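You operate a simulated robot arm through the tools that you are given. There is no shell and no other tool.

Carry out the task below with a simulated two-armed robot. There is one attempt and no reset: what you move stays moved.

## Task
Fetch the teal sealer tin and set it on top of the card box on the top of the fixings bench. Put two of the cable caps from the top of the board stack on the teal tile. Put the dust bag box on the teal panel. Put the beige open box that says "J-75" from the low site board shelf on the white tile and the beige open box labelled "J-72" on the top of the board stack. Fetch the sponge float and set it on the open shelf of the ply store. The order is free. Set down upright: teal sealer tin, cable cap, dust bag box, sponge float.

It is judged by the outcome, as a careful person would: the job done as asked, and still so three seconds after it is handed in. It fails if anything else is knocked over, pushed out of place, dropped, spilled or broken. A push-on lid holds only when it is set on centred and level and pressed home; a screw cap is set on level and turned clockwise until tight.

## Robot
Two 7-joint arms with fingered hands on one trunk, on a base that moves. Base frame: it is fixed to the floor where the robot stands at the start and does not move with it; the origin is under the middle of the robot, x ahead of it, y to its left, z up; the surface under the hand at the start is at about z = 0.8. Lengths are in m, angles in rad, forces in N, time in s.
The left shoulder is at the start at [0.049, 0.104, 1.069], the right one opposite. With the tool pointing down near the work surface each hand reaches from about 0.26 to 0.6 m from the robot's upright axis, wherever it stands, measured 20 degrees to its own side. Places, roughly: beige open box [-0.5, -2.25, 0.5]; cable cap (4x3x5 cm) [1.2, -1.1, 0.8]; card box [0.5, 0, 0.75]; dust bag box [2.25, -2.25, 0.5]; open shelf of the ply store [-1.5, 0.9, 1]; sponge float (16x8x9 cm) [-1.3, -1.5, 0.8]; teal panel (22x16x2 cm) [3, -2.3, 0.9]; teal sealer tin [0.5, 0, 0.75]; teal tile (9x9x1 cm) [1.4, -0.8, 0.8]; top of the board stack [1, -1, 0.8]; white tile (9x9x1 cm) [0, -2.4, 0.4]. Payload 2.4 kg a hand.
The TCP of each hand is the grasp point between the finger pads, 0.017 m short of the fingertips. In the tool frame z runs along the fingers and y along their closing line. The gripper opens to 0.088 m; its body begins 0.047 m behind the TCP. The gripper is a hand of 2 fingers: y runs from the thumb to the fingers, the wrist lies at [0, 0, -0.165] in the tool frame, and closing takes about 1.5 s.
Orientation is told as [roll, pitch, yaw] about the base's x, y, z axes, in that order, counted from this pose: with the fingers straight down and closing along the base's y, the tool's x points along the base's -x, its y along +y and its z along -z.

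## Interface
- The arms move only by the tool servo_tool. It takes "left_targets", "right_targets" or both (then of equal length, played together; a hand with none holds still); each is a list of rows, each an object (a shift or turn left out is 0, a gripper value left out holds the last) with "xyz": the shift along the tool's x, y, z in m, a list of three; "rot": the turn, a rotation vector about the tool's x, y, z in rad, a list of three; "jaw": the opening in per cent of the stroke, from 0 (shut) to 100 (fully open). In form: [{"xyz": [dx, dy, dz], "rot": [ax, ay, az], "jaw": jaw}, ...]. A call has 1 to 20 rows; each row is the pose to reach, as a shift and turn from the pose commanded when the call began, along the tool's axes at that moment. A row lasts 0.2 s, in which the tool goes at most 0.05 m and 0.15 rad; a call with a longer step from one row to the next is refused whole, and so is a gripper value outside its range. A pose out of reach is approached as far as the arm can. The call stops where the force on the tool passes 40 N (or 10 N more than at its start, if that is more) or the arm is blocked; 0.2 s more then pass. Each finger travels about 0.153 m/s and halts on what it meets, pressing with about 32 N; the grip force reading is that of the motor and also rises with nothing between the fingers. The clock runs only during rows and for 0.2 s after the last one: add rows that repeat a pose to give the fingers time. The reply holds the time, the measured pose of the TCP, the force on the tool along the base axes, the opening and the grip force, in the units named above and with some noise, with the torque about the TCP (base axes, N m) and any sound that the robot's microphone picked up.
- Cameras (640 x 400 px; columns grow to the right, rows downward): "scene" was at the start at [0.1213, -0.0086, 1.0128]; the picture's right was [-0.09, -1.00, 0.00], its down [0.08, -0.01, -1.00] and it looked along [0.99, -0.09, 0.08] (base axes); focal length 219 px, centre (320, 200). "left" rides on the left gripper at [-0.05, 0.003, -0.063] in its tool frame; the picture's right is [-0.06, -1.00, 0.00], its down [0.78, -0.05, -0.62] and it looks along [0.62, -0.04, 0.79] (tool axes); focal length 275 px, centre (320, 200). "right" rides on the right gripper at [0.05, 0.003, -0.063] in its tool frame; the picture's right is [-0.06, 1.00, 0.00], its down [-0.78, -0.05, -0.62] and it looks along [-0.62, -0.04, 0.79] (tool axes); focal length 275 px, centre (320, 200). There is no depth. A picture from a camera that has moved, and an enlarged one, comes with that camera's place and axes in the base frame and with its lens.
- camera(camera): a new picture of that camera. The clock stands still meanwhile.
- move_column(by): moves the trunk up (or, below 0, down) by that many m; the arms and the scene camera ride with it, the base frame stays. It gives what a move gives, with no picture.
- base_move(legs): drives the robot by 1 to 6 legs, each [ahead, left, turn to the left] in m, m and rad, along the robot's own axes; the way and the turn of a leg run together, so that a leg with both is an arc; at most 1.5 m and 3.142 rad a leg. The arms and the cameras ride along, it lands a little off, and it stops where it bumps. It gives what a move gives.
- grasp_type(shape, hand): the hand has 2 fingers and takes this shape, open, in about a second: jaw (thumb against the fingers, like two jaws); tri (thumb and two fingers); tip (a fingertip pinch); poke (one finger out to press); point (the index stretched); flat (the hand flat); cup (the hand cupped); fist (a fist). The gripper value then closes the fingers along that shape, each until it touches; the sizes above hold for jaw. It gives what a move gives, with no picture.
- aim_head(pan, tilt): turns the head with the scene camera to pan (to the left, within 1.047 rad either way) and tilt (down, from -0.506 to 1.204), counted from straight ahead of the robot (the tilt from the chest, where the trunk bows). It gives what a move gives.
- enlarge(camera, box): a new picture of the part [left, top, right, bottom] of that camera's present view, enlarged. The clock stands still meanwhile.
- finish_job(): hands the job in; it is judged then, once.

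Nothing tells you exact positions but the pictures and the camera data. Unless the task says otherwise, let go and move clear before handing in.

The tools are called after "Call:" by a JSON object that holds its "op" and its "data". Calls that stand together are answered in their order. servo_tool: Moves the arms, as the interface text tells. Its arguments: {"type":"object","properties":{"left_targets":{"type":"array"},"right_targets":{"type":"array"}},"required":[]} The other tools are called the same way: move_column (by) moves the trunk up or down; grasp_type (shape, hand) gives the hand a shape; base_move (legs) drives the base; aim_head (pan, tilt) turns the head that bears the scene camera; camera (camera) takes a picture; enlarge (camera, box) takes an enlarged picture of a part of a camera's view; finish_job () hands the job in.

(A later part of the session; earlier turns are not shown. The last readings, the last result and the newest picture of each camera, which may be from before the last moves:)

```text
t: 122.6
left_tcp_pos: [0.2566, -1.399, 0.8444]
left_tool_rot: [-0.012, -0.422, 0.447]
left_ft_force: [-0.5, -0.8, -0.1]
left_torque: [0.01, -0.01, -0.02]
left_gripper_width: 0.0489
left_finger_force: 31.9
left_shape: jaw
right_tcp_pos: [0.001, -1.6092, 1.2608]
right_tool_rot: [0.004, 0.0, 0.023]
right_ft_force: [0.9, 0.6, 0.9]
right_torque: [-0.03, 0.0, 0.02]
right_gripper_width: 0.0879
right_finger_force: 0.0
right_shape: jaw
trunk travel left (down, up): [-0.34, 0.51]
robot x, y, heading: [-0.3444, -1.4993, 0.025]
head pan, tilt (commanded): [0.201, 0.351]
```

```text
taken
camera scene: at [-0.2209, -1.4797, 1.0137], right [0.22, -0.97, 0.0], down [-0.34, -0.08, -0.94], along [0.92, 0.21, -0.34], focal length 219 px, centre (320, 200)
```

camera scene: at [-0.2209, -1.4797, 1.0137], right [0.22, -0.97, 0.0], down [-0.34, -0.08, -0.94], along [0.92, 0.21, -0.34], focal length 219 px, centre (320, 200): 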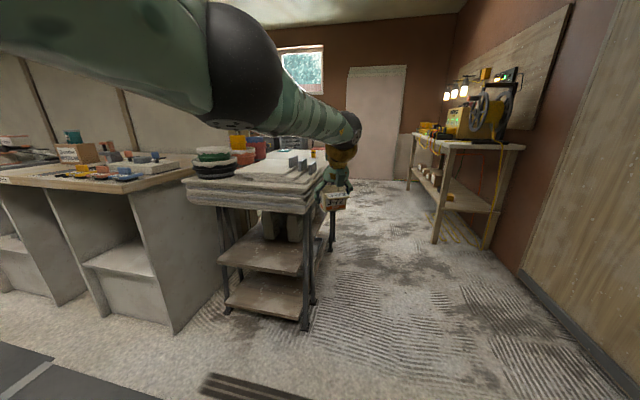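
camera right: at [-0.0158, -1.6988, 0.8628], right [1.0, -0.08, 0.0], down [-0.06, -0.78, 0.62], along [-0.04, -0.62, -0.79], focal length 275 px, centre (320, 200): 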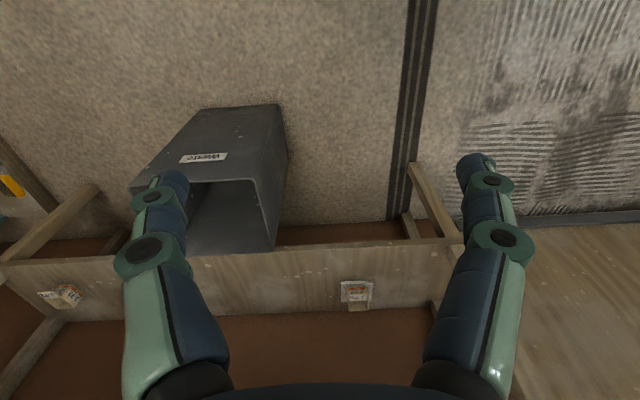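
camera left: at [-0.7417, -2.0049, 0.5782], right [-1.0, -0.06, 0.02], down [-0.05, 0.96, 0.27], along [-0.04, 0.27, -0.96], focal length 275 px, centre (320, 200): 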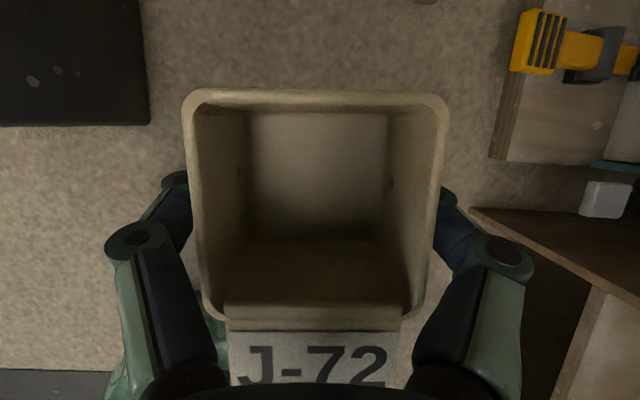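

I'm facing along the corridor beside the board stack, with the transformer table on the right. I'll draw the held box in closer and higher before driving alongside the stack.

Call:
{"op": "servo_tool", "data": {"left_targets": [{"xyz": [0.012, 0.015, -0.027], "rot": [0.025, 0.004, 0.055]}, {"xyz": [0.024, 0.03, -0.053], "rot": [0.05, 0.008, 0.11]}, {"xyz": [0.036, 0.046, -0.08], "rot": [0.075, 0.012, 0.165]}, {"xyz": [0.048, 0.061, -0.106], "rot": [0.1, 0.016, 0.22]}, {"xyz": [0.06, 0.076, -0.133], "rot": [0.125, 0.02, 0.275]}, {"xyz": [0.072, 0.092, -0.16], "rot": [0.15, 0.024, 0.33]}, {"xyz": [0.0838, 0.107, -0.1857], "rot": [0.1733, 0.026, 0.3859]}, {"xyz": [0.0838, 0.107, -0.1857], "rot": [0.1733, 0.026, 0.3859]}]}}

Call:
{"op": "camera", "data": {"camera": "scene"}}

Call:
{"op": "camera", "data": {"camera": "left"}}

```text
t: 124.4
left_tcp_pos: [0.0732, -1.3683, 0.98]
left_tool_rot: [-0.018, -0.4, 0.025]
left_ft_force: [-0.5, 0.6, -0.1]
left_torque: [0.01, -0.02, -0.01]
left_gripper_width: 0.0487
left_finger_force: 32.2
left_shape: jaw
right_tcp_pos: [0.0016, -1.6091, 1.2609]
right_tool_rot: [0.006, 0.0, 0.025]
right_ft_force: [0.1, 0.5, 0.4]
right_torque: [0.02, -0.02, -0.01]
right_gripper_width: 0.0879
right_finger_force: 0.1
right_shape: jaw
trunk travel left (down, up): [-0.34, 0.51]
robot x, y, heading: [-0.3442, -1.5019, 0.023]
head pan, tilt (commanded): [0.201, 0.351]
```

```text
taken
camera scene: at [-0.221, -1.4796, 1.0137], right [0.22, -0.97, 0.0], down [-0.34, -0.08, -0.94], along [0.92, 0.21, -0.34], focal length 219 px, centre (320, 200)
```

scene: 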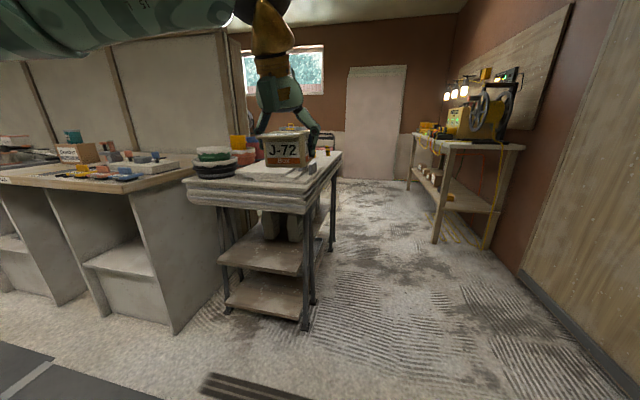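

```text
taken
camera left: at [0.0941, -1.3628, 1.0587], right [0.07, -1.0, 0.04], down [-0.96, -0.06, 0.26], along [-0.26, -0.06, -0.96], focal length 275 px, centre (320, 200)
```

left: 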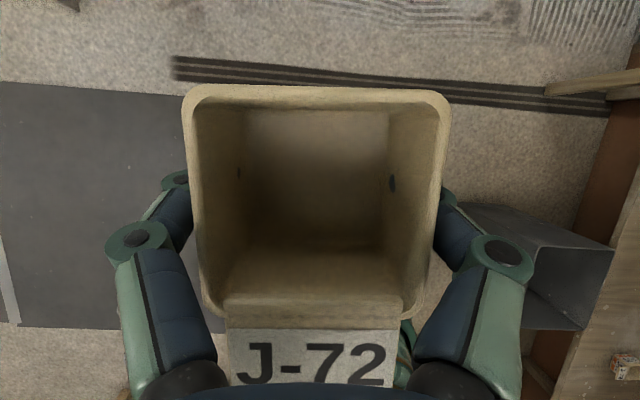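

The stack's side facing the corridor runs along y≈-1.3 from x≈0.3 to 1.3. I'll drive down the middle of the corridor past the near end, then look at the stack top.

Call:
{"op": "base_move", "data": {"legs": [[0.44, -0.19, 0], [0.6, -0.03, 0]]}}

Call:
{"op": "aim_head", "data": {"pan": 1.0, "tilt": 0.45}}

Call:
{"op": "camera", "data": {"camera": "scene"}}

Call:
{"op": "aim_head", "data": {"pan": -0.2, "tilt": 0.35}}

Call:
{"op": "camera", "data": {"camera": "scene"}}

```text
t: 130.3
left_tcp_pos: [1.1342, -1.5502, 0.9794]
left_tool_rot: [-0.018, -0.402, 0.044]
left_ft_force: [1.7, -0.3, -1.1]
left_torque: [-0.02, -0.02, 0.02]
left_gripper_width: 0.0487
left_finger_force: 32.1
left_shape: jaw
right_tcp_pos: [1.064, -1.7909, 1.2619]
right_tool_rot: [0.004, -0.001, 0.043]
right_ft_force: [0.2, 0.1, -0.8]
right_torque: [0.01, 0.02, 0.02]
right_gripper_width: 0.0878
right_finger_force: 0.1
right_shape: jaw
trunk travel left (down, up): [-0.34, 0.51]
robot x, y, heading: [0.7208, -1.6892, 0.042]
head pan, tilt (commanded): [0.201, 0.351]
```

```text
t: 131.5
left_tcp_pos: [1.133, -1.5507, 0.9795]
left_tool_rot: [-0.017, -0.4, 0.044]
left_ft_force: [-0.3, 0.2, -1.1]
left_torque: [0.0, 0.02, 0.02]
left_gripper_width: 0.0486
left_finger_force: 31.7
left_shape: jaw
right_tcp_pos: [1.0636, -1.7909, 1.2607]
right_tool_rot: [0.005, 0.001, 0.045]
right_ft_force: [0.1, 1.0, 0.3]
right_torque: [0.0, 0.0, 0.0]
right_gripper_width: 0.0882
right_finger_force: 0.0
right_shape: jaw
trunk travel left (down, up): [-0.34, 0.51]
robot x, y, heading: [0.7156, -1.691, 0.044]
head pan, tilt (commanded): [1.0, 0.45]
```

```text
taken
camera scene: at [0.7966, -1.6091, 1.0045], right [0.86, -0.5, 0.0], down [-0.22, -0.38, -0.9], along [0.45, 0.78, -0.44], focal length 219 px, centre (320, 200)
```

scene: 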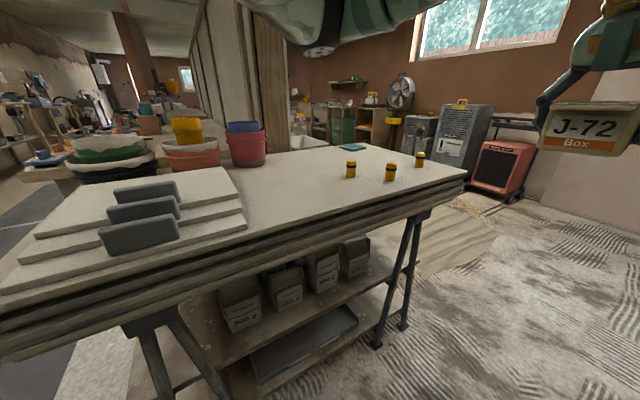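

```text
t: 132.9
left_tcp_pos: [1.1331, -1.5492, 0.9795]
left_tool_rot: [-0.017, -0.402, 0.042]
left_ft_force: [-0.2, 0.0, -1.1]
left_torque: [-0.02, 0.0, 0.01]
left_gripper_width: 0.0485
left_finger_force: 31.5
left_shape: jaw
right_tcp_pos: [1.0642, -1.7912, 1.2602]
right_tool_rot: [0.002, -0.002, 0.041]
right_ft_force: [0.3, -0.1, -0.5]
right_torque: [-0.02, 0.01, -0.01]
right_gripper_width: 0.0879
right_finger_force: 0.1
right_shape: jaw
trunk travel left (down, up): [-0.34, 0.51]
robot x, y, heading: [0.7181, -1.6891, 0.048]
head pan, tilt (commanded): [-0.201, 0.351]
```

```text
taken
camera scene: at [0.8422, -1.7031, 1.0137], right [-0.16, -0.99, 0.0], down [-0.34, 0.05, -0.94], along [0.93, -0.15, -0.34], focal length 219 px, centre (320, 200)
```

scene: 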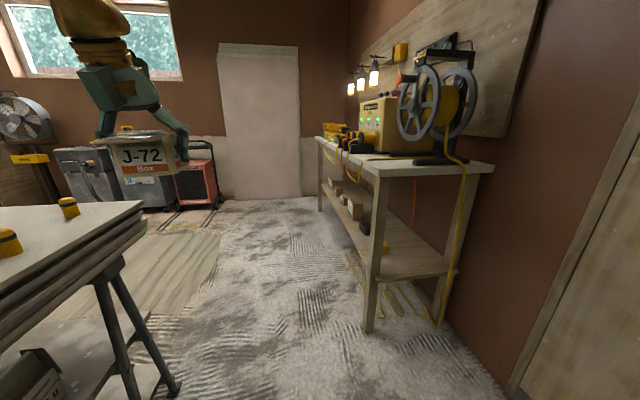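

I now see the stack top clearly: three yellow-black cable caps near (1.15, -1.17), (1.23, -1.23) and (1.41, -1.19), and the teal tile near (1.36, -0.90). There's free board surface around (0.98, -1.16) for J-72; I'll turn to face the stack there.

Call:
{"op": "base_move", "data": {"legs": [[0.26, 0.02, 0], [0, 0, 1.526]]}}

Call:
{"op": "aim_head", "data": {"pan": 0, "tilt": 0.6}}

Call:
{"op": "camera", "data": {"camera": "scene"}}

```text
t: 138.5
left_tcp_pos: [0.8534, -1.238, 0.9801]
left_tool_rot: [-0.017, -0.4, 1.584]
left_ft_force: [-0.5, 0.2, -0.1]
left_torque: [-0.01, 0.02, -0.01]
left_gripper_width: 0.0488
left_finger_force: 32.0
left_shape: jaw
right_tcp_pos: [1.0912, -1.3152, 1.2611]
right_tool_rot: [0.004, 0.0, 1.581]
right_ft_force: [-0.1, -0.6, -0.6]
right_torque: [-0.02, -0.02, 0.01]
right_gripper_width: 0.088
right_finger_force: 0.0
right_shape: jaw
trunk travel left (down, up): [-0.34, 0.51]
robot x, y, heading: [0.98, -1.6604, 1.577]
head pan, tilt (commanded): [-0.201, 0.351]
```

```text
t: 139.3
left_tcp_pos: [0.8529, -1.238, 0.9789]
left_tool_rot: [-0.018, -0.401, 1.584]
left_ft_force: [-0.6, 0.4, 0.3]
left_torque: [0.0, 0.0, -0.01]
left_gripper_width: 0.0484
left_finger_force: 32.5
left_shape: jaw
right_tcp_pos: [1.0926, -1.3149, 1.2609]
right_tool_rot: [0.003, 0.0, 1.581]
right_ft_force: [0.6, 1.0, 0.3]
right_torque: [-0.05, -0.02, -0.01]
right_gripper_width: 0.0878
right_finger_force: 0.2
right_shape: jaw
trunk travel left (down, up): [-0.34, 0.51]
robot x, y, heading: [0.9802, -1.6587, 1.585]
head pan, tilt (commanded): [0.0, 0.6]
```

```text
taken
camera scene: at [0.979, -1.5377, 0.991], right [1.0, 0.01, 0.0], down [0.01, -0.56, -0.83], along [-0.01, 0.83, -0.56], focal length 219 px, centre (320, 200)
```

scene: 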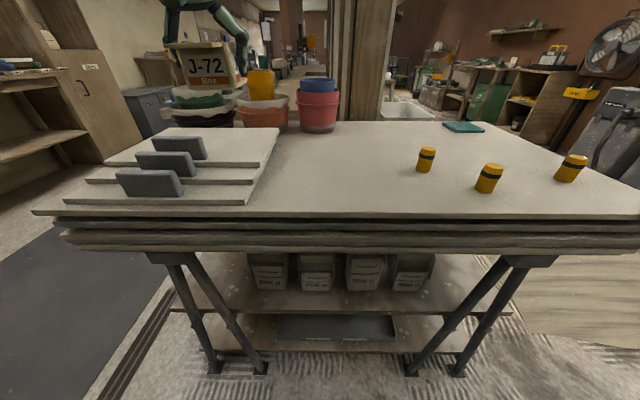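

The free patch between the offset boards and the nearest cap is around (1.01, -1.17). I'll bring J-72 over it, still about 4 cm up.

Call:
{"op": "servo_tool", "data": {"left_targets": [{"xyz": [-0.002, -0.027, 0.022]}, {"xyz": [-0.005, -0.053, 0.045]}, {"xyz": [-0.007, -0.08, 0.068]}, {"xyz": [-0.0095, -0.106, 0.09]}, {"xyz": [-0.012, -0.132, 0.113]}, {"xyz": [-0.0141, -0.158, 0.1362]}, {"xyz": [-0.0141, -0.158, 0.1362]}]}}

Call:
{"op": "camera", "data": {"camera": "scene"}}

Call:
{"op": "camera", "data": {"camera": "left"}}

```text
t: 140.9
left_tcp_pos: [1.0119, -1.1701, 0.8616]
left_tool_rot: [-0.017, -0.401, 1.585]
left_ft_force: [-0.4, 0.0, -0.8]
left_torque: [-0.03, -0.02, -0.03]
left_gripper_width: 0.0484
left_finger_force: 31.8
left_shape: jaw
right_tcp_pos: [1.0922, -1.3149, 1.2608]
right_tool_rot: [0.005, 0.001, 1.581]
right_ft_force: [0.2, 0.5, 0.1]
right_torque: [0.02, 0.02, -0.01]
right_gripper_width: 0.088
right_finger_force: 0.0
right_shape: jaw
trunk travel left (down, up): [-0.34, 0.51]
robot x, y, heading: [0.9788, -1.6562, 1.581]
head pan, tilt (commanded): [0.0, 0.6]
```

```text
taken
camera scene: at [0.9791, -1.5376, 0.9909], right [1.0, 0.01, 0.0], down [0.01, -0.57, -0.82], along [-0.01, 0.82, -0.57], focal length 219 px, centre (320, 200)
```

scene: 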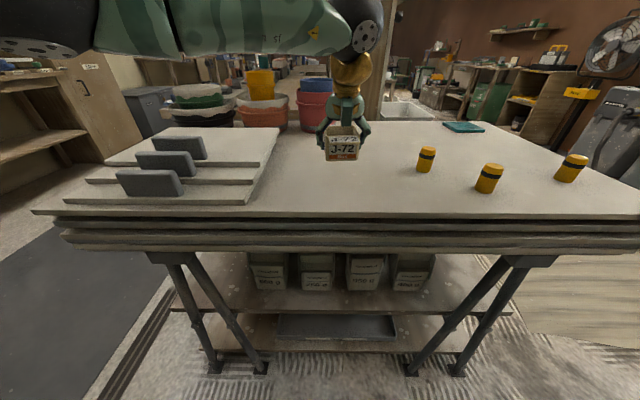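

```text
taken
camera left: at [1.0071, -1.148, 0.9405], right [1.0, 0.06, 0.04], down [0.05, -0.96, 0.26], along [0.06, -0.26, -0.96], focal length 275 px, centre (320, 200)
```

left: 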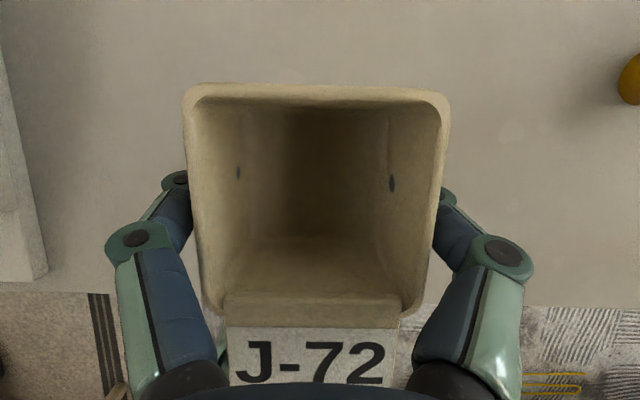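

The box is over free board. I'll lower it, then take 2 mm steps until contact.

Call:
{"op": "servo_tool", "data": {"left_targets": [{"xyz": [0.0039, 0, 0.0092]}, {"xyz": [0.0078, 0, 0.0184]}, {"xyz": [0.0117, 0, 0.0276]}, {"xyz": [0.0117, 0, 0.0276]}]}}

Call:
{"op": "enlarge", "data": {"camera": "scene", "box": [290, 100, 390, 180]}}

Call:
{"op": "servo_tool", "data": {"left_targets": [{"xyz": [0.0012, 0, 0.0028]}, {"xyz": [0.0012, 0, 0.0028]}]}}

Call:
{"op": "servo_tool", "data": {"left_targets": [{"xyz": [0.0008, 0, 0.0018]}, {"xyz": [0.0008, 0, 0.0018]}]}}

```text
t: 141.9
left_tcp_pos: [1.011, -1.1704, 0.8312]
left_tool_rot: [-0.018, -0.4, 1.583]
left_ft_force: [0.0, 0.2, -0.5]
left_torque: [-0.01, -0.01, 0.07]
left_gripper_width: 0.0484
left_finger_force: 32.6
left_shape: jaw
right_tcp_pos: [1.0917, -1.314, 1.2607]
right_tool_rot: [0.005, -0.002, 1.581]
right_ft_force: [0.1, 0.4, 0.5]
right_torque: [-0.04, 0.03, 0.02]
right_gripper_width: 0.088
right_finger_force: 0.0
right_shape: jaw
trunk travel left (down, up): [-0.34, 0.51]
robot x, y, heading: [0.9797, -1.6595, 1.582]
head pan, tilt (commanded): [0.0, 0.6]
```

```text
5.00 times, centred on (340, 140) of scene
camera zoom: at [0.979, -1.5376, 0.9909], right [1.0, 0.01, 0.0], down [0.01, -0.57, -0.82], along [-0.01, 0.82, -0.57], focal length 1095 px, centre (220, 500)
```

zoom: 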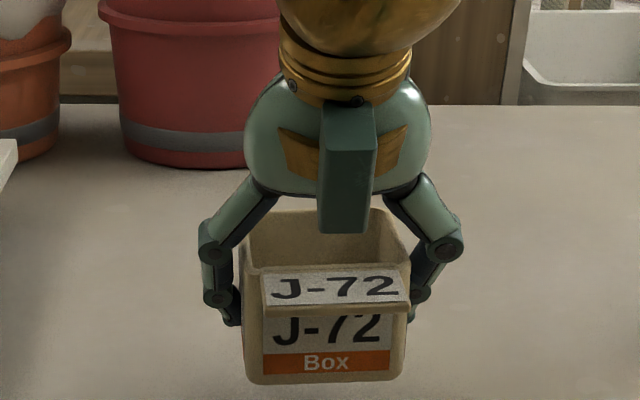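

```text
t: 142.5
left_tcp_pos: [1.0114, -1.1707, 0.8293]
left_tool_rot: [-0.018, -0.401, 1.583]
left_ft_force: [0.0, 1.0, 0.5]
left_torque: [-0.01, 0.0, -0.02]
left_gripper_width: 0.0485
left_finger_force: 32.4
left_shape: jaw
right_tcp_pos: [1.0918, -1.3133, 1.2615]
right_tool_rot: [0.003, 0.0, 1.583]
right_ft_force: [0.0, 0.9, -0.2]
right_torque: [0.01, -0.01, -0.03]
right_gripper_width: 0.0878
right_finger_force: 0.1
right_shape: jaw
trunk travel left (down, up): [-0.34, 0.51]
robot x, y, heading: [0.9812, -1.66, 1.581]
head pan, tilt (commanded): [0.0, 0.6]
```

```text
t: 143.1
left_tcp_pos: [1.0116, -1.1713, 0.8256]
left_tool_rot: [-0.017, -0.401, 1.583]
left_ft_force: [-0.1, 0.3, -0.1]
left_torque: [-0.02, 0.03, -0.01]
left_gripper_width: 0.0487
left_finger_force: 31.8
left_shape: jaw
right_tcp_pos: [1.0915, -1.3147, 1.2619]
right_tool_rot: [0.004, 0.0, 1.582]
right_ft_force: [0.5, -1.5, -1.0]
right_torque: [-0.04, -0.04, 0.0]
right_gripper_width: 0.088
right_finger_force: 0.1
right_shape: jaw
trunk travel left (down, up): [-0.34, 0.51]
robot x, y, heading: [0.9789, -1.6566, 1.587]
head pan, tilt (commanded): [0.0, 0.6]
```

Call:
{"op": "servo_tool", "data": {"left_targets": [{"xyz": [0.0008, 0, 0.0018]}, {"xyz": [0.0008, 0, 0.0018]}]}}

Call:
{"op": "servo_tool", "data": {"left_targets": [{"xyz": [0.0008, 0, 0.0018]}, {"xyz": [0.0008, 0, 0.0018]}]}}

Call:
{"op": "enlarge", "data": {"camera": "scene", "box": [290, 110, 390, 190]}}

```text
t: 143.7
left_tcp_pos: [1.0123, -1.1705, 0.8247]
left_tool_rot: [-0.017, -0.401, 1.584]
left_ft_force: [0.1, 0.1, -0.4]
left_torque: [-0.01, 0.01, 0.02]
left_gripper_width: 0.0484
left_finger_force: 31.5
left_shape: jaw
right_tcp_pos: [1.0933, -1.315, 1.2615]
right_tool_rot: [0.003, 0.0, 1.58]
right_ft_force: [0.2, 1.0, 0.2]
right_torque: [-0.01, 0.01, 0.03]
right_gripper_width: 0.0879
right_finger_force: 0.0
right_shape: jaw
trunk travel left (down, up): [-0.34, 0.51]
robot x, y, heading: [0.9788, -1.6567, 1.576]
head pan, tilt (commanded): [0.0, 0.6]
```

```text
t: 144.3
left_tcp_pos: [1.0137, -1.1705, 0.8235]
left_tool_rot: [-0.017, -0.4, 1.583]
left_ft_force: [-0.5, 0.6, -1.0]
left_torque: [-0.01, 0.02, 0.02]
left_gripper_width: 0.0485
left_finger_force: 32.4
left_shape: jaw
right_tcp_pos: [1.0911, -1.3152, 1.2613]
right_tool_rot: [0.004, 0.0, 1.582]
right_ft_force: [0.1, 0.5, 0.6]
right_torque: [0.05, 0.01, -0.02]
right_gripper_width: 0.0881
right_finger_force: 0.0
right_shape: jaw
trunk travel left (down, up): [-0.34, 0.51]
robot x, y, heading: [0.9796, -1.6579, 1.589]
head pan, tilt (commanded): [0.0, 0.6]
```

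```text
5.00 times, centred on (340, 150) of scene
camera zoom: at [0.979, -1.5377, 0.9909], right [1.0, 0.01, 0.0], down [0.01, -0.57, -0.82], along [-0.01, 0.82, -0.57], focal length 1095 px, centre (220, 450)
```

zoom: 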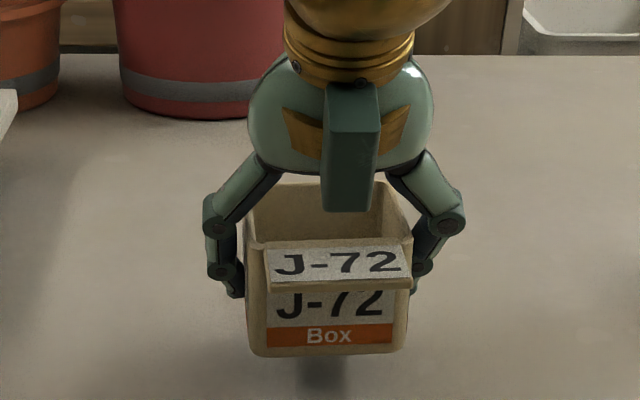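

The shadow shows it's still above the surface, so the stack top is lower than 0.80. I'll continue down carefully.

Call:
{"op": "servo_tool", "data": {"left_targets": [{"xyz": [0.0008, 0, 0.0018]}, {"xyz": [0.0016, 0, 0.0037]}, {"xyz": [0.0031, 0, 0.0074]}, {"xyz": [0.0031, 0, 0.0074]}]}}

Call:
{"op": "enlarge", "data": {"camera": "scene", "box": [290, 110, 390, 190]}}

```text
t: 145.3
left_tcp_pos: [1.0152, -1.1718, 0.8146]
left_tool_rot: [-0.019, -0.4, 1.583]
left_ft_force: [-0.1, -1.1, 0.1]
left_torque: [-0.01, -0.01, -0.01]
left_gripper_width: 0.0487
left_finger_force: 32.6
left_shape: jaw
right_tcp_pos: [1.0919, -1.3141, 1.2602]
right_tool_rot: [0.004, 0.0, 1.58]
right_ft_force: [0.0, 0.1, 0.6]
right_torque: [-0.05, -0.01, -0.02]
right_gripper_width: 0.088
right_finger_force: 0.1
right_shape: jaw
trunk travel left (down, up): [-0.34, 0.51]
robot x, y, heading: [0.9793, -1.6569, 1.586]
head pan, tilt (commanded): [0.0, 0.6]
```

```text
5.00 times, centred on (340, 150) of scene
camera zoom: at [0.979, -1.5376, 0.9909], right [1.0, 0.01, 0.0], down [0.01, -0.57, -0.82], along [-0.01, 0.82, -0.57], focal length 1095 px, centre (220, 450)
```

zoom: 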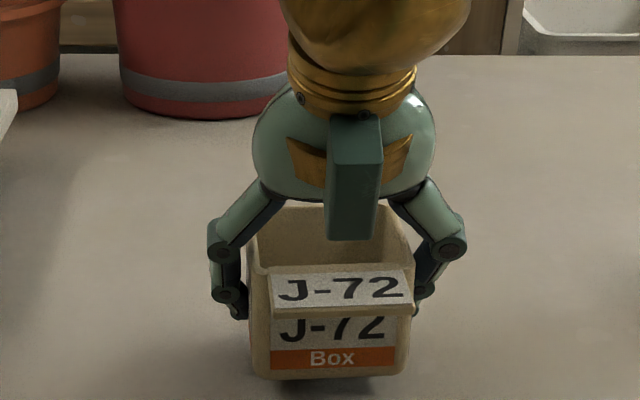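

The shadow is closing up. I'll continue in 3 mm steps.

Call:
{"op": "servo_tool", "data": {"left_targets": [{"xyz": [0.0012, 0, 0.0028]}, {"xyz": [0.0012, 0, 0.0028]}]}}

Call:
{"op": "servo_tool", "data": {"left_targets": [{"xyz": [0.0008, 0, 0.0018]}, {"xyz": [0.0008, 0, 0.0018]}]}}

Call:
{"op": "servo_tool", "data": {"left_targets": [{"xyz": [0.0008, 0, 0.0018]}, {"xyz": [0.0008, 0, 0.0018]}]}}

Call:
{"op": "enlarge", "data": {"camera": "scene", "box": [290, 110, 390, 190]}}

```text
t: 145.9
left_tcp_pos: [1.0154, -1.1708, 0.8126]
left_tool_rot: [-0.018, -0.4, 1.583]
left_ft_force: [0.0, 0.1, 0.6]
left_torque: [-0.01, -0.02, 0.0]
left_gripper_width: 0.0486
left_finger_force: 32.1
left_shape: jaw
right_tcp_pos: [1.092, -1.3155, 1.261]
right_tool_rot: [0.005, 0.0, 1.581]
right_ft_force: [0.1, -1.0, 0.0]
right_torque: [-0.01, 0.01, 0.02]
right_gripper_width: 0.0877
right_finger_force: 0.0
right_shape: jaw
trunk travel left (down, up): [-0.34, 0.51]
robot x, y, heading: [0.9813, -1.6632, 1.58]
head pan, tilt (commanded): [0.0, 0.6]
```

```text
t: 146.5
left_tcp_pos: [1.0143, -1.1708, 0.8105]
left_tool_rot: [-0.018, -0.401, 1.583]
left_ft_force: [-0.5, 0.5, 0.2]
left_torque: [-0.01, 0.0, 0.0]
left_gripper_width: 0.0485
left_finger_force: 31.4
left_shape: jaw
right_tcp_pos: [1.0919, -1.3137, 1.2618]
right_tool_rot: [0.003, 0.001, 1.581]
right_ft_force: [-0.2, 0.8, -0.4]
right_torque: [0.02, -0.01, 0.0]
right_gripper_width: 0.0879
right_finger_force: 0.0
right_shape: jaw
trunk travel left (down, up): [-0.34, 0.51]
robot x, y, heading: [0.9865, -1.6566, 1.582]
head pan, tilt (commanded): [0.0, 0.6]
```

```text
t: 147.1
left_tcp_pos: [1.0141, -1.1698, 0.808]
left_tool_rot: [-0.016, -0.402, 1.584]
left_ft_force: [0.3, 0.4, -0.4]
left_torque: [0.01, -0.01, 0.01]
left_gripper_width: 0.0487
left_finger_force: 31.8
left_shape: jaw
right_tcp_pos: [1.0921, -1.314, 1.2597]
right_tool_rot: [0.005, 0.0, 1.581]
right_ft_force: [-0.7, 0.9, -0.1]
right_torque: [0.02, -0.01, 0.0]
right_gripper_width: 0.0879
right_finger_force: 0.1
right_shape: jaw
trunk travel left (down, up): [-0.34, 0.51]
robot x, y, heading: [0.9815, -1.6579, 1.581]
head pan, tilt (commanded): [0.0, 0.6]
```

```text
5.00 times, centred on (340, 150) of scene
camera zoom: at [0.979, -1.5377, 0.9909], right [1.0, 0.01, 0.0], down [0.01, -0.57, -0.82], along [-0.01, 0.82, -0.57], focal length 1095 px, centre (220, 450)
```

zoom: 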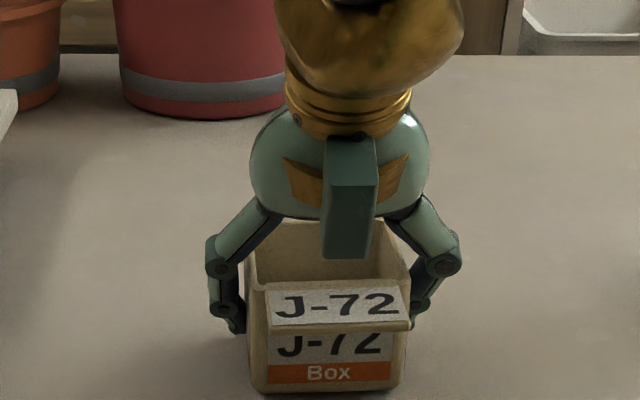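

Call:
{"op": "servo_tool", "data": {"left_targets": [{"xyz": [0.0008, 0, 0.0018]}, {"xyz": [0.0008, 0, 0.0018]}]}}

Call:
{"op": "servo_tool", "data": {"left_targets": [{"xyz": [0.0008, 0, 0.0018]}, {"xyz": [0.0008, 0, 0.0018]}]}}

Call:
{"op": "enlarge", "data": {"camera": "scene", "box": [290, 130, 390, 210]}}

```text
t: 147.7
left_tcp_pos: [1.0141, -1.1701, 0.807]
left_tool_rot: [-0.019, -0.401, 1.583]
left_ft_force: [-0.1, -0.7, 0.0]
left_torque: [0.0, 0.0, -0.02]
left_gripper_width: 0.0485
left_finger_force: 31.8
left_shape: jaw
right_tcp_pos: [1.0918, -1.3144, 1.2601]
right_tool_rot: [0.003, 0.0, 1.581]
right_ft_force: [-0.5, -0.3, 0.7]
right_torque: [-0.02, -0.01, 0.0]
right_gripper_width: 0.0878
right_finger_force: 0.1
right_shape: jaw
trunk travel left (down, up): [-0.34, 0.51]
robot x, y, heading: [0.9781, -1.6562, 1.583]
head pan, tilt (commanded): [0.0, 0.6]
```

```text
t: 148.3
left_tcp_pos: [1.0137, -1.1696, 0.8054]
left_tool_rot: [-0.018, -0.401, 1.583]
left_ft_force: [-0.3, 0.4, 1.8]
left_torque: [0.02, 0.09, 0.01]
left_gripper_width: 0.0485
left_finger_force: 31.8
left_shape: jaw
right_tcp_pos: [1.091, -1.3141, 1.2616]
right_tool_rot: [0.005, 0.0, 1.584]
right_ft_force: [0.0, 0.2, 0.1]
right_torque: [0.01, -0.02, -0.02]
right_gripper_width: 0.0878
right_finger_force: 0.0
right_shape: jaw
trunk travel left (down, up): [-0.34, 0.51]
robot x, y, heading: [0.9817, -1.6573, 1.589]
head pan, tilt (commanded): [0.0, 0.6]
```

```text
5.00 times, centred on (340, 170) of scene
camera zoom: at [0.9789, -1.5378, 0.991], right [1.0, 0.01, 0.0], down [0.01, -0.56, -0.83], along [-0.01, 0.82, -0.56], focal length 1095 px, centre (220, 350)
```

zoom: 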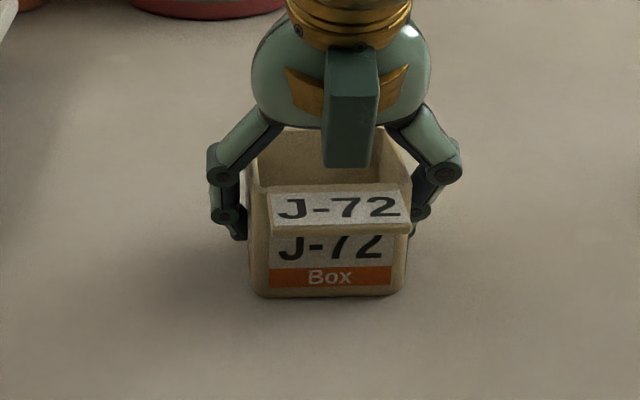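

Contact at TCP z≈0.805, so the stack surface is z≈0.782. I'll open and lift off.

Call:
{"op": "servo_tool", "data": {"left_targets": [{"xyz": [0.0004, 0, 0.0009]}, {"xyz": [0.0004, 0, 0.0009], "jaw": 60}, {"xyz": [0.0004, 0, 0.0009], "jaw": 75}, {"xyz": [0.0004, 0, 0.0009], "jaw": 90}, {"xyz": [0.0004, 0, 0.0009], "jaw": 100}, {"xyz": [0.0004, 0, 0.0009], "jaw": 100}]}}

Call:
{"op": "servo_tool", "data": {"left_targets": [{"xyz": [-0.0078, 0, -0.0184]}, {"xyz": [-0.0156, 0, -0.0368]}, {"xyz": [-0.0253, 0, -0.0599]}, {"xyz": [-0.039, 0, -0.0921]}, {"xyz": [-0.055, 0, -0.13]}, {"xyz": [-0.055, 0, -0.13]}]}}

Call:
{"op": "camera", "data": {"camera": "scene"}}

Call:
{"op": "camera", "data": {"camera": "left"}}

```text
t: 149.7
left_tcp_pos: [1.0147, -1.1699, 0.805]
left_tool_rot: [-0.017, -0.4, 1.583]
left_ft_force: [0.2, -0.4, -0.8]
left_torque: [0.01, 0.01, -0.02]
left_gripper_width: 0.0879
left_finger_force: 0.0
left_shape: jaw
right_tcp_pos: [1.0914, -1.3141, 1.2614]
right_tool_rot: [0.005, 0.0, 1.58]
right_ft_force: [0.0, 0.7, -0.6]
right_torque: [-0.02, -0.04, 0.01]
right_gripper_width: 0.0877
right_finger_force: 0.0
right_shape: jaw
trunk travel left (down, up): [-0.34, 0.51]
robot x, y, heading: [0.9795, -1.6583, 1.578]
head pan, tilt (commanded): [0.0, 0.6]
```

```text
t: 151.1
left_tcp_pos: [1.0109, -1.17, 0.9442]
left_tool_rot: [-0.017, -0.401, 1.584]
left_ft_force: [-0.1, 0.3, -0.1]
left_torque: [-0.01, 0.0, 0.02]
left_gripper_width: 0.0877
left_finger_force: 0.1
left_shape: jaw
right_tcp_pos: [1.0923, -1.3139, 1.2607]
right_tool_rot: [0.003, 0.001, 1.582]
right_ft_force: [0.4, -0.1, -0.2]
right_torque: [0.02, 0.01, 0.0]
right_gripper_width: 0.088
right_finger_force: 0.0
right_shape: jaw
trunk travel left (down, up): [-0.34, 0.51]
robot x, y, heading: [0.9786, -1.66, 1.582]
head pan, tilt (commanded): [0.0, 0.6]
```

```text
taken
camera scene: at [0.979, -1.5377, 0.9909], right [1.0, 0.01, 0.0], down [0.01, -0.57, -0.82], along [-0.01, 0.82, -0.57], focal length 219 px, centre (320, 200)
```

scene: 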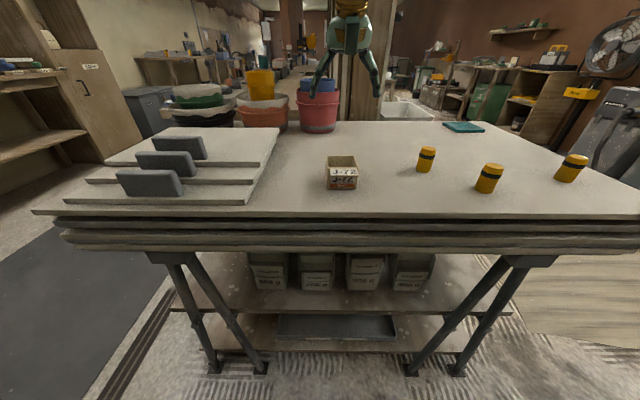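

```text
taken
camera left: at [1.007, -1.1478, 1.0237], right [1.0, 0.06, 0.04], down [0.05, -0.96, 0.26], along [0.06, -0.26, -0.96], focal length 275 px, centre (320, 200)
```

left: 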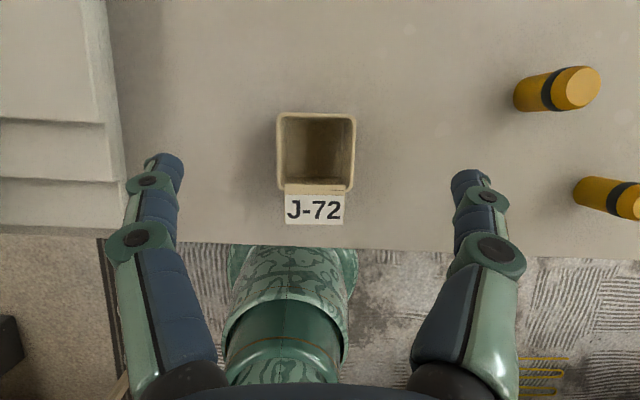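

J-72 is on the board stack. Next, the cable caps: I'll zoom in to see their shape and the tile.

Call:
{"op": "enlarge", "data": {"camera": "scene", "box": [400, 105, 620, 215]}}

Call:
{"op": "enlarge", "data": {"camera": "scene", "box": [400, 135, 520, 205]}}

```text
2.91 times, centred on (510, 160) of scene
camera zoom: at [0.979, -1.5377, 0.9909], right [1.0, 0.01, 0.0], down [0.01, -0.57, -0.82], along [-0.01, 0.82, -0.57], focal length 637 px, centre (-233, 316)
```

zoom: 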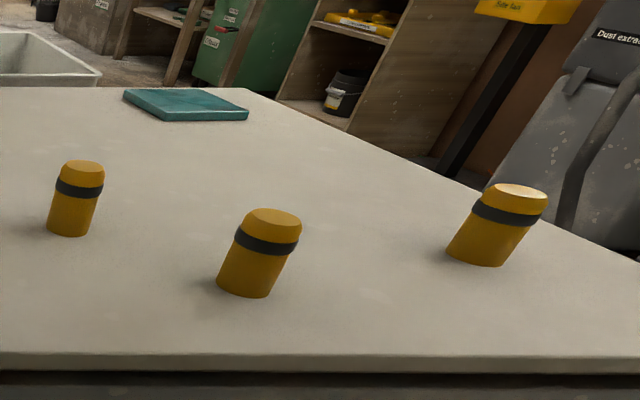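

```text
5.33 times, centred on (460, 170) of scene
camera zoom: at [0.979, -1.5377, 0.9909], right [1.0, 0.01, 0.0], down [0.01, -0.57, -0.82], along [-0.01, 0.82, -0.57], focal length 1168 px, centre (-427, 360)
```

zoom: 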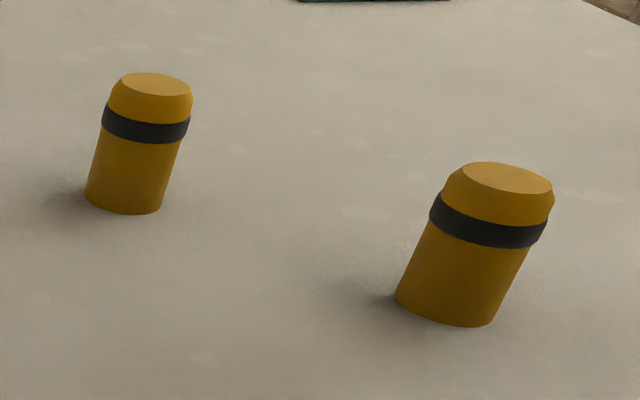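

The caps are upright cylinders about 3.5 cm across and 5 cm tall; the tile is near the far right part of the stack. The left hand (camera on top) suits this, so I'll shift the base right to bring caps and tile to my left-front.

Call:
{"op": "base_move", "data": {"legs": [[0, -0.5, 0]]}}

Call:
{"op": "camera", "data": {"camera": "scene"}}

Call:
{"op": "camera", "data": {"camera": "left"}}

```text
t: 154.0
left_tcp_pos: [1.4981, -1.1624, 0.944]
left_tool_rot: [-0.019, -0.403, 1.59]
left_ft_force: [-0.4, 0.0, 0.2]
left_torque: [0.01, 0.05, -0.02]
left_gripper_width: 0.0878
left_finger_force: 0.1
left_shape: jaw
right_tcp_pos: [1.5813, -1.3071, 1.2614]
right_tool_rot: [0.003, 0.0, 1.59]
right_ft_force: [-0.3, -1.5, 0.1]
right_torque: [0.02, 0.05, 0.02]
right_gripper_width: 0.0879
right_finger_force: 0.0
right_shape: jaw
trunk travel left (down, up): [-0.34, 0.51]
robot x, y, heading: [1.467, -1.6499, 1.586]
head pan, tilt (commanded): [0.0, 0.6]
```

```text
taken
camera scene: at [1.4687, -1.5308, 0.9909], right [1.0, 0.02, 0.0], down [0.01, -0.57, -0.82], along [-0.01, 0.82, -0.57], focal length 219 px, centre (320, 200)
```

scene: 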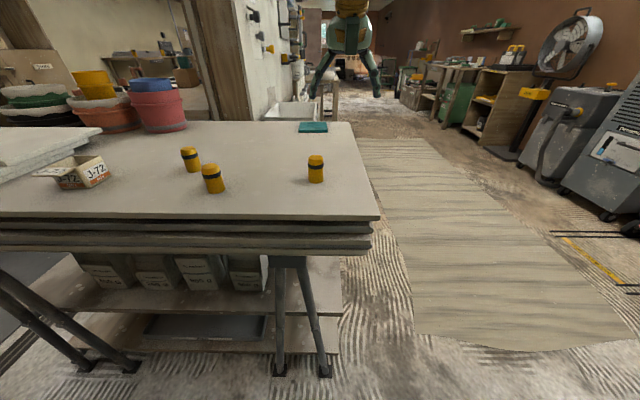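

```text
taken
camera left: at [1.4944, -1.1407, 1.0232], right [1.0, 0.07, 0.04], down [0.06, -0.96, 0.26], along [0.06, -0.26, -0.96], focal length 275 px, centre (320, 200)
```

left: 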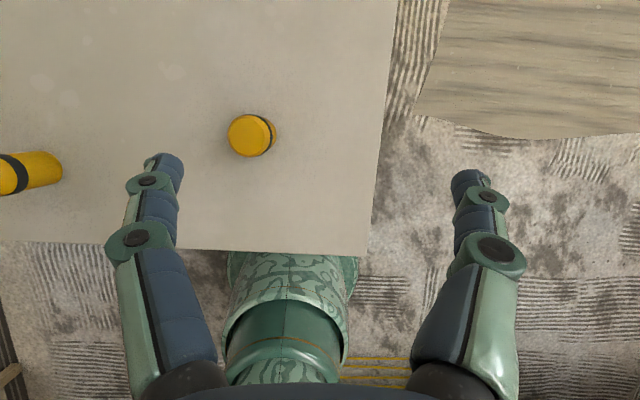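

The cap nearest to me is at about (1.454, -1.153), and the tile is centred near (1.436, -0.838). I'll tilt the left hand to about 43° so that the same pose can both pick the cap and reach the far tile, and move to a pre-grasp point.

Call:
{"op": "servo_tool", "data": {"left_targets": [{"xyz": [0.018, 0.011, 0.013], "rot": [0, -0.087, 0], "jaw": 100}, {"xyz": [0.036, 0.022, 0.027], "rot": [0, -0.174, 0]}, {"xyz": [0.054, 0.033, 0.04], "rot": [0, -0.26, 0]}, {"xyz": [0.0712, 0.0445, 0.0539], "rot": [0, -0.347, 0]}, {"xyz": [0.0712, 0.0445, 0.0539], "rot": [0, -0.347, 0]}]}}

Call:
{"op": "camera", "data": {"camera": "left"}}

Call:
{"op": "enlarge", "data": {"camera": "scene", "box": [250, 90, 410, 200]}}

```text
t: 155.2
left_tcp_pos: [1.4568, -1.2083, 0.8649]
left_tool_rot: [-0.022, -0.751, 1.599]
left_ft_force: [0.3, 0.7, 0.5]
left_torque: [0.02, 0.01, 0.03]
left_gripper_width: 0.0878
left_finger_force: 0.0
left_shape: jaw
right_tcp_pos: [1.581, -1.3072, 1.2614]
right_tool_rot: [0.005, -0.001, 1.589]
right_ft_force: [-0.4, 0.6, -0.1]
right_torque: [-0.03, -0.04, 0.0]
right_gripper_width: 0.088
right_finger_force: 0.1
right_shape: jaw
trunk travel left (down, up): [-0.34, 0.51]
robot x, y, heading: [1.4702, -1.6514, 1.591]
head pan, tilt (commanded): [0.0, 0.6]
```

```text
taken
camera left: at [1.4523, -1.2152, 0.9474], right [1.0, 0.06, 0.06], down [0.06, -0.99, -0.08], along [0.05, 0.08, -0.99], focal length 275 px, centre (320, 200)
```

left: 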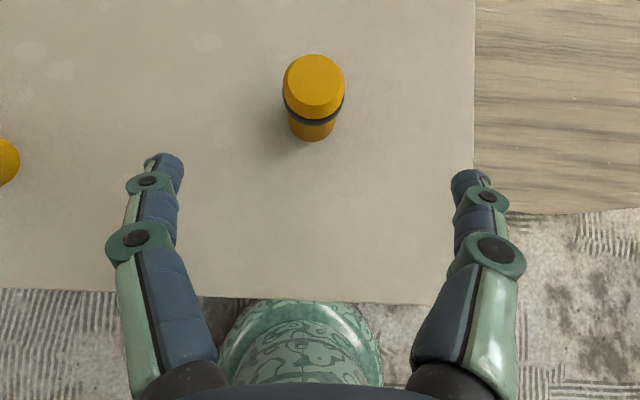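

```text
3.64 times, centred on (330, 145) of scene
camera zoom: at [1.4685, -1.5308, 0.9909], right [1.0, 0.02, 0.0], down [0.01, -0.57, -0.82], along [-0.01, 0.82, -0.57], focal length 796 px, centre (284, 400)
```

zoom: 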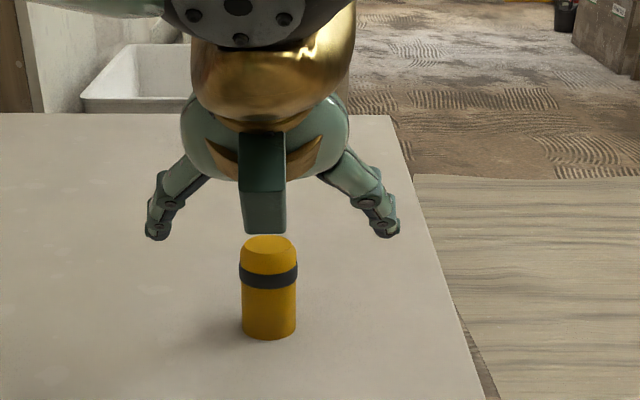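

The cap is centred between the fingers. I'll advance along the fingers to the cap and close.

Call:
{"op": "servo_tool", "data": {"left_targets": [{"xyz": [-0.001, 0.0022, 0.027]}, {"xyz": [-0.002, 0.0022, 0.054]}, {"xyz": [-0.0032, 0.0022, 0.0808]}, {"xyz": [-0.0032, 0.0022, 0.0808]}]}}

Call:
{"op": "camera", "data": {"camera": "left"}}

Call:
{"op": "enlarge", "data": {"camera": "scene", "box": [250, 90, 410, 200]}}

```text
t: 156.2
left_tcp_pos: [1.4567, -1.151, 0.8087]
left_tool_rot: [-0.02, -0.747, 1.597]
left_ft_force: [0.4, 0.8, 0.7]
left_torque: [0.0, 0.01, 0.0]
left_gripper_width: 0.088
left_finger_force: 0.1
left_shape: jaw
right_tcp_pos: [1.5815, -1.3073, 1.2613]
right_tool_rot: [0.005, -0.001, 1.588]
right_ft_force: [-0.3, 0.7, 0.2]
right_torque: [-0.05, 0.02, -0.02]
right_gripper_width: 0.0877
right_finger_force: 0.1
right_shape: jaw
trunk travel left (down, up): [-0.34, 0.51]
robot x, y, heading: [1.4682, -1.6509, 1.585]
head pan, tilt (commanded): [0.0, 0.6]
```

```text
taken
camera left: at [1.4507, -1.1566, 0.8902], right [1.0, 0.06, 0.06], down [0.06, -0.99, -0.08], along [0.05, 0.08, -1.0], focal length 275 px, centre (320, 200)
```

left: 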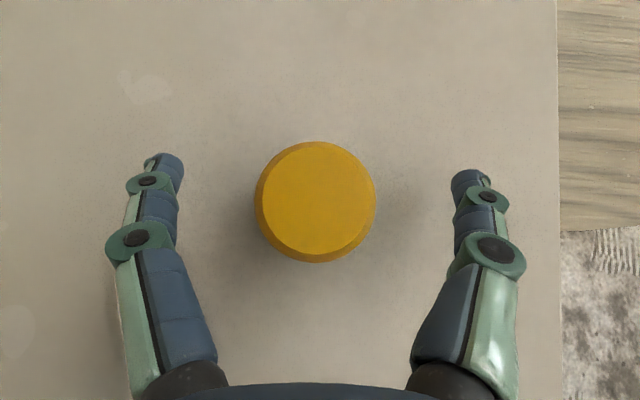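

```text
3.64 times, centred on (330, 145) of scene
camera zoom: at [1.4686, -1.5308, 0.9909], right [1.0, 0.02, 0.0], down [0.01, -0.57, -0.82], along [-0.01, 0.82, -0.57], focal length 796 px, centre (284, 400)
```

zoom: 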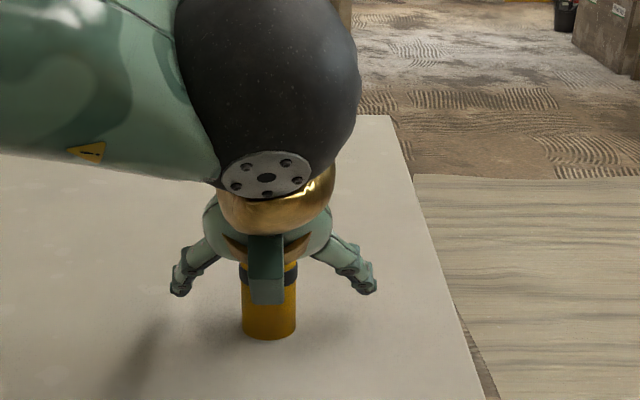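

Call:
{"op": "servo_tool", "data": {"left_targets": [{"jaw": 70}, {"jaw": 40}, {"jaw": 10}, {"jaw": 0}, {"jaw": 0}, {"jaw": 0}, {"jaw": 0}, {"jaw": 0}]}}

Call:
{"op": "camera", "data": {"camera": "left"}}

Call:
{"op": "enlarge", "data": {"camera": "scene", "box": [250, 110, 410, 220]}}

```text
t: 158.0
left_tcp_pos: [1.4555, -1.1515, 0.8087]
left_tool_rot: [-0.023, -0.75, 1.598]
left_ft_force: [-0.5, 0.8, -0.1]
left_torque: [-0.03, 0.01, -0.01]
left_gripper_width: 0.0
left_finger_force: 32.1
left_shape: jaw
right_tcp_pos: [1.5804, -1.307, 1.2615]
right_tool_rot: [0.005, 0.001, 1.589]
right_ft_force: [0.0, -0.2, 0.0]
right_torque: [-0.02, 0.02, 0.03]
right_gripper_width: 0.088
right_finger_force: 0.0
right_shape: jaw
trunk travel left (down, up): [-0.34, 0.51]
robot x, y, heading: [1.4731, -1.6527, 1.592]
head pan, tilt (commanded): [0.0, 0.6]
```

```text
taken
camera left: at [1.4507, -1.1568, 0.8905], right [1.0, 0.06, 0.06], down [0.06, -0.99, -0.08], along [0.05, 0.08, -1.0], focal length 275 px, centre (320, 200)
```

left: 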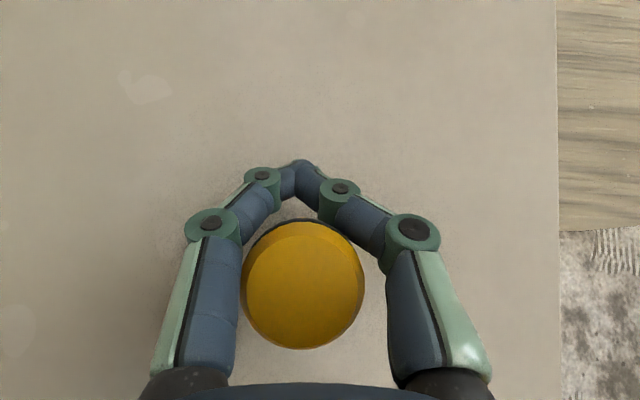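

```text
3.64 times, centred on (330, 165) of scene
camera zoom: at [1.4686, -1.5308, 0.9909], right [1.0, 0.02, 0.0], down [0.01, -0.57, -0.82], along [-0.01, 0.82, -0.57], focal length 796 px, centre (284, 327)
```

zoom: 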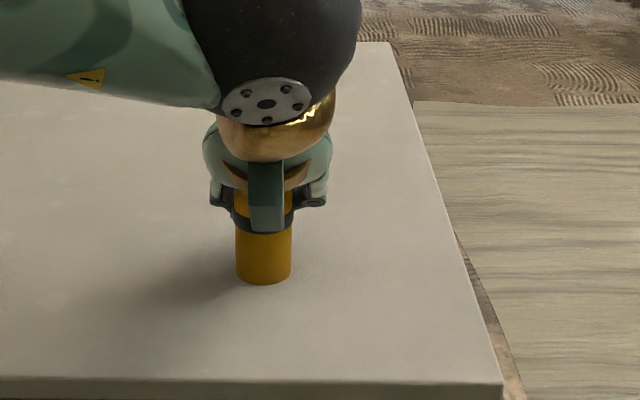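

The fingers curled past the round cap and it slid toward the palm, still upright: pinching a vertical cylinder at this tilt squeezes it out. I'll open, back off, and instead use a nearly vertical hand, from a spot near the stack's right end where both caps and tile are in reach.

Call:
{"op": "servo_tool", "data": {"left_targets": [{"jaw": 20}, {"jaw": 40}, {"jaw": 60}, {"jaw": 80}, {"jaw": 100}, {"jaw": 100}, {"jaw": 100}]}}

Call:
{"op": "camera", "data": {"camera": "left"}}

```text
t: 159.6
left_tcp_pos: [1.4556, -1.1508, 0.8094]
left_tool_rot: [-0.022, -0.749, 1.598]
left_ft_force: [0.9, -0.1, -0.2]
left_torque: [0.0, 0.01, -0.01]
left_gripper_width: 0.0878
left_finger_force: 0.0
left_shape: jaw
right_tcp_pos: [1.5802, -1.3065, 1.2614]
right_tool_rot: [0.001, 0.001, 1.587]
right_ft_force: [-0.1, 0.3, 0.0]
right_torque: [-0.04, 0.01, -0.02]
right_gripper_width: 0.0882
right_finger_force: 0.0
right_shape: jaw
trunk travel left (down, up): [-0.34, 0.51]
robot x, y, heading: [1.4694, -1.6533, 1.585]
head pan, tilt (commanded): [0.0, 0.6]
```

```text
taken
camera left: at [1.4507, -1.1568, 0.8905], right [1.0, 0.06, 0.06], down [0.06, -0.99, -0.08], along [0.05, 0.08, -1.0], focal length 275 px, centre (320, 200)
```

left: 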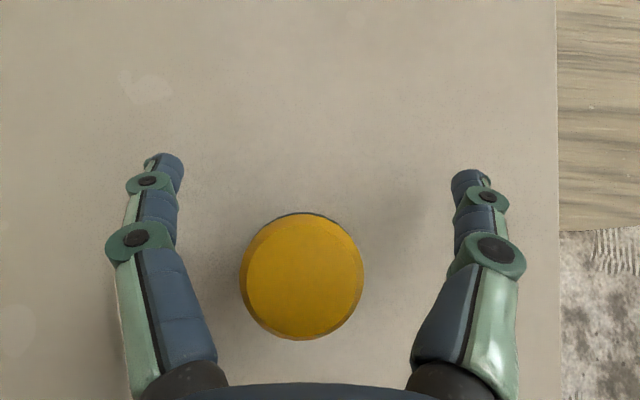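

The cap is still standing. I'll back off along the fingers and lift clear.

Call:
{"op": "servo_tool", "data": {"left_targets": [{"xyz": [0, 0, -0.03]}, {"xyz": [0, 0, -0.06]}, {"xyz": [0, 0, -0.1]}, {"xyz": [-0.03, 0, -0.13]}, {"xyz": [-0.06, 0, -0.16]}, {"xyz": [-0.06, 0, -0.16]}]}}

Call:
{"op": "camera", "data": {"camera": "left"}}

Call:
{"op": "camera", "data": {"camera": "scene"}}

```text
t: 161.0
left_tcp_pos: [1.4519, -1.2174, 0.9675]
left_tool_rot: [-0.024, -0.749, 1.596]
left_ft_force: [-0.5, 0.1, 0.0]
left_torque: [-0.01, -0.02, 0.01]
left_gripper_width: 0.0883
left_finger_force: 0.0
left_shape: jaw
right_tcp_pos: [1.5803, -1.307, 1.2616]
right_tool_rot: [0.005, 0.0, 1.588]
right_ft_force: [0.4, 0.2, -0.2]
right_torque: [0.0, 0.01, 0.03]
right_gripper_width: 0.0879
right_finger_force: 0.1
right_shape: jaw
trunk travel left (down, up): [-0.34, 0.51]
robot x, y, heading: [1.4707, -1.6477, 1.586]
head pan, tilt (commanded): [0.0, 0.6]
```

```text
taken
camera left: at [1.4475, -1.2231, 1.0491], right [1.0, 0.06, 0.06], down [0.06, -0.99, -0.08], along [0.05, 0.08, -1.0], focal length 275 px, centre (320, 200)
```

left: 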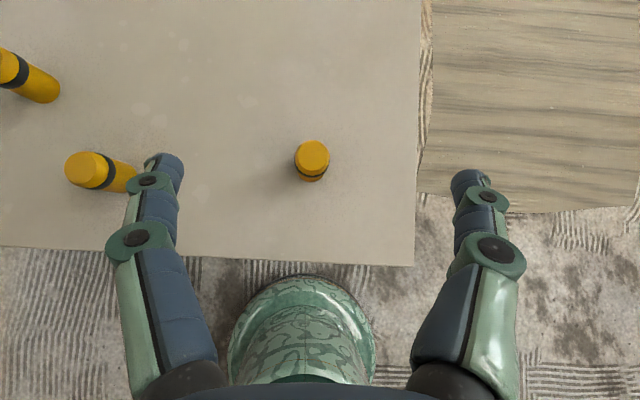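

```text
taken
camera scene: at [1.4686, -1.5308, 0.9909], right [1.0, 0.02, 0.0], down [0.01, -0.57, -0.82], along [-0.01, 0.82, -0.57], focal length 219 px, centre (320, 200)
```

scene: 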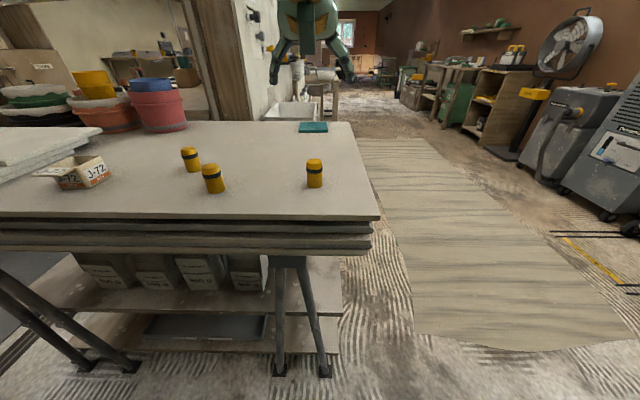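

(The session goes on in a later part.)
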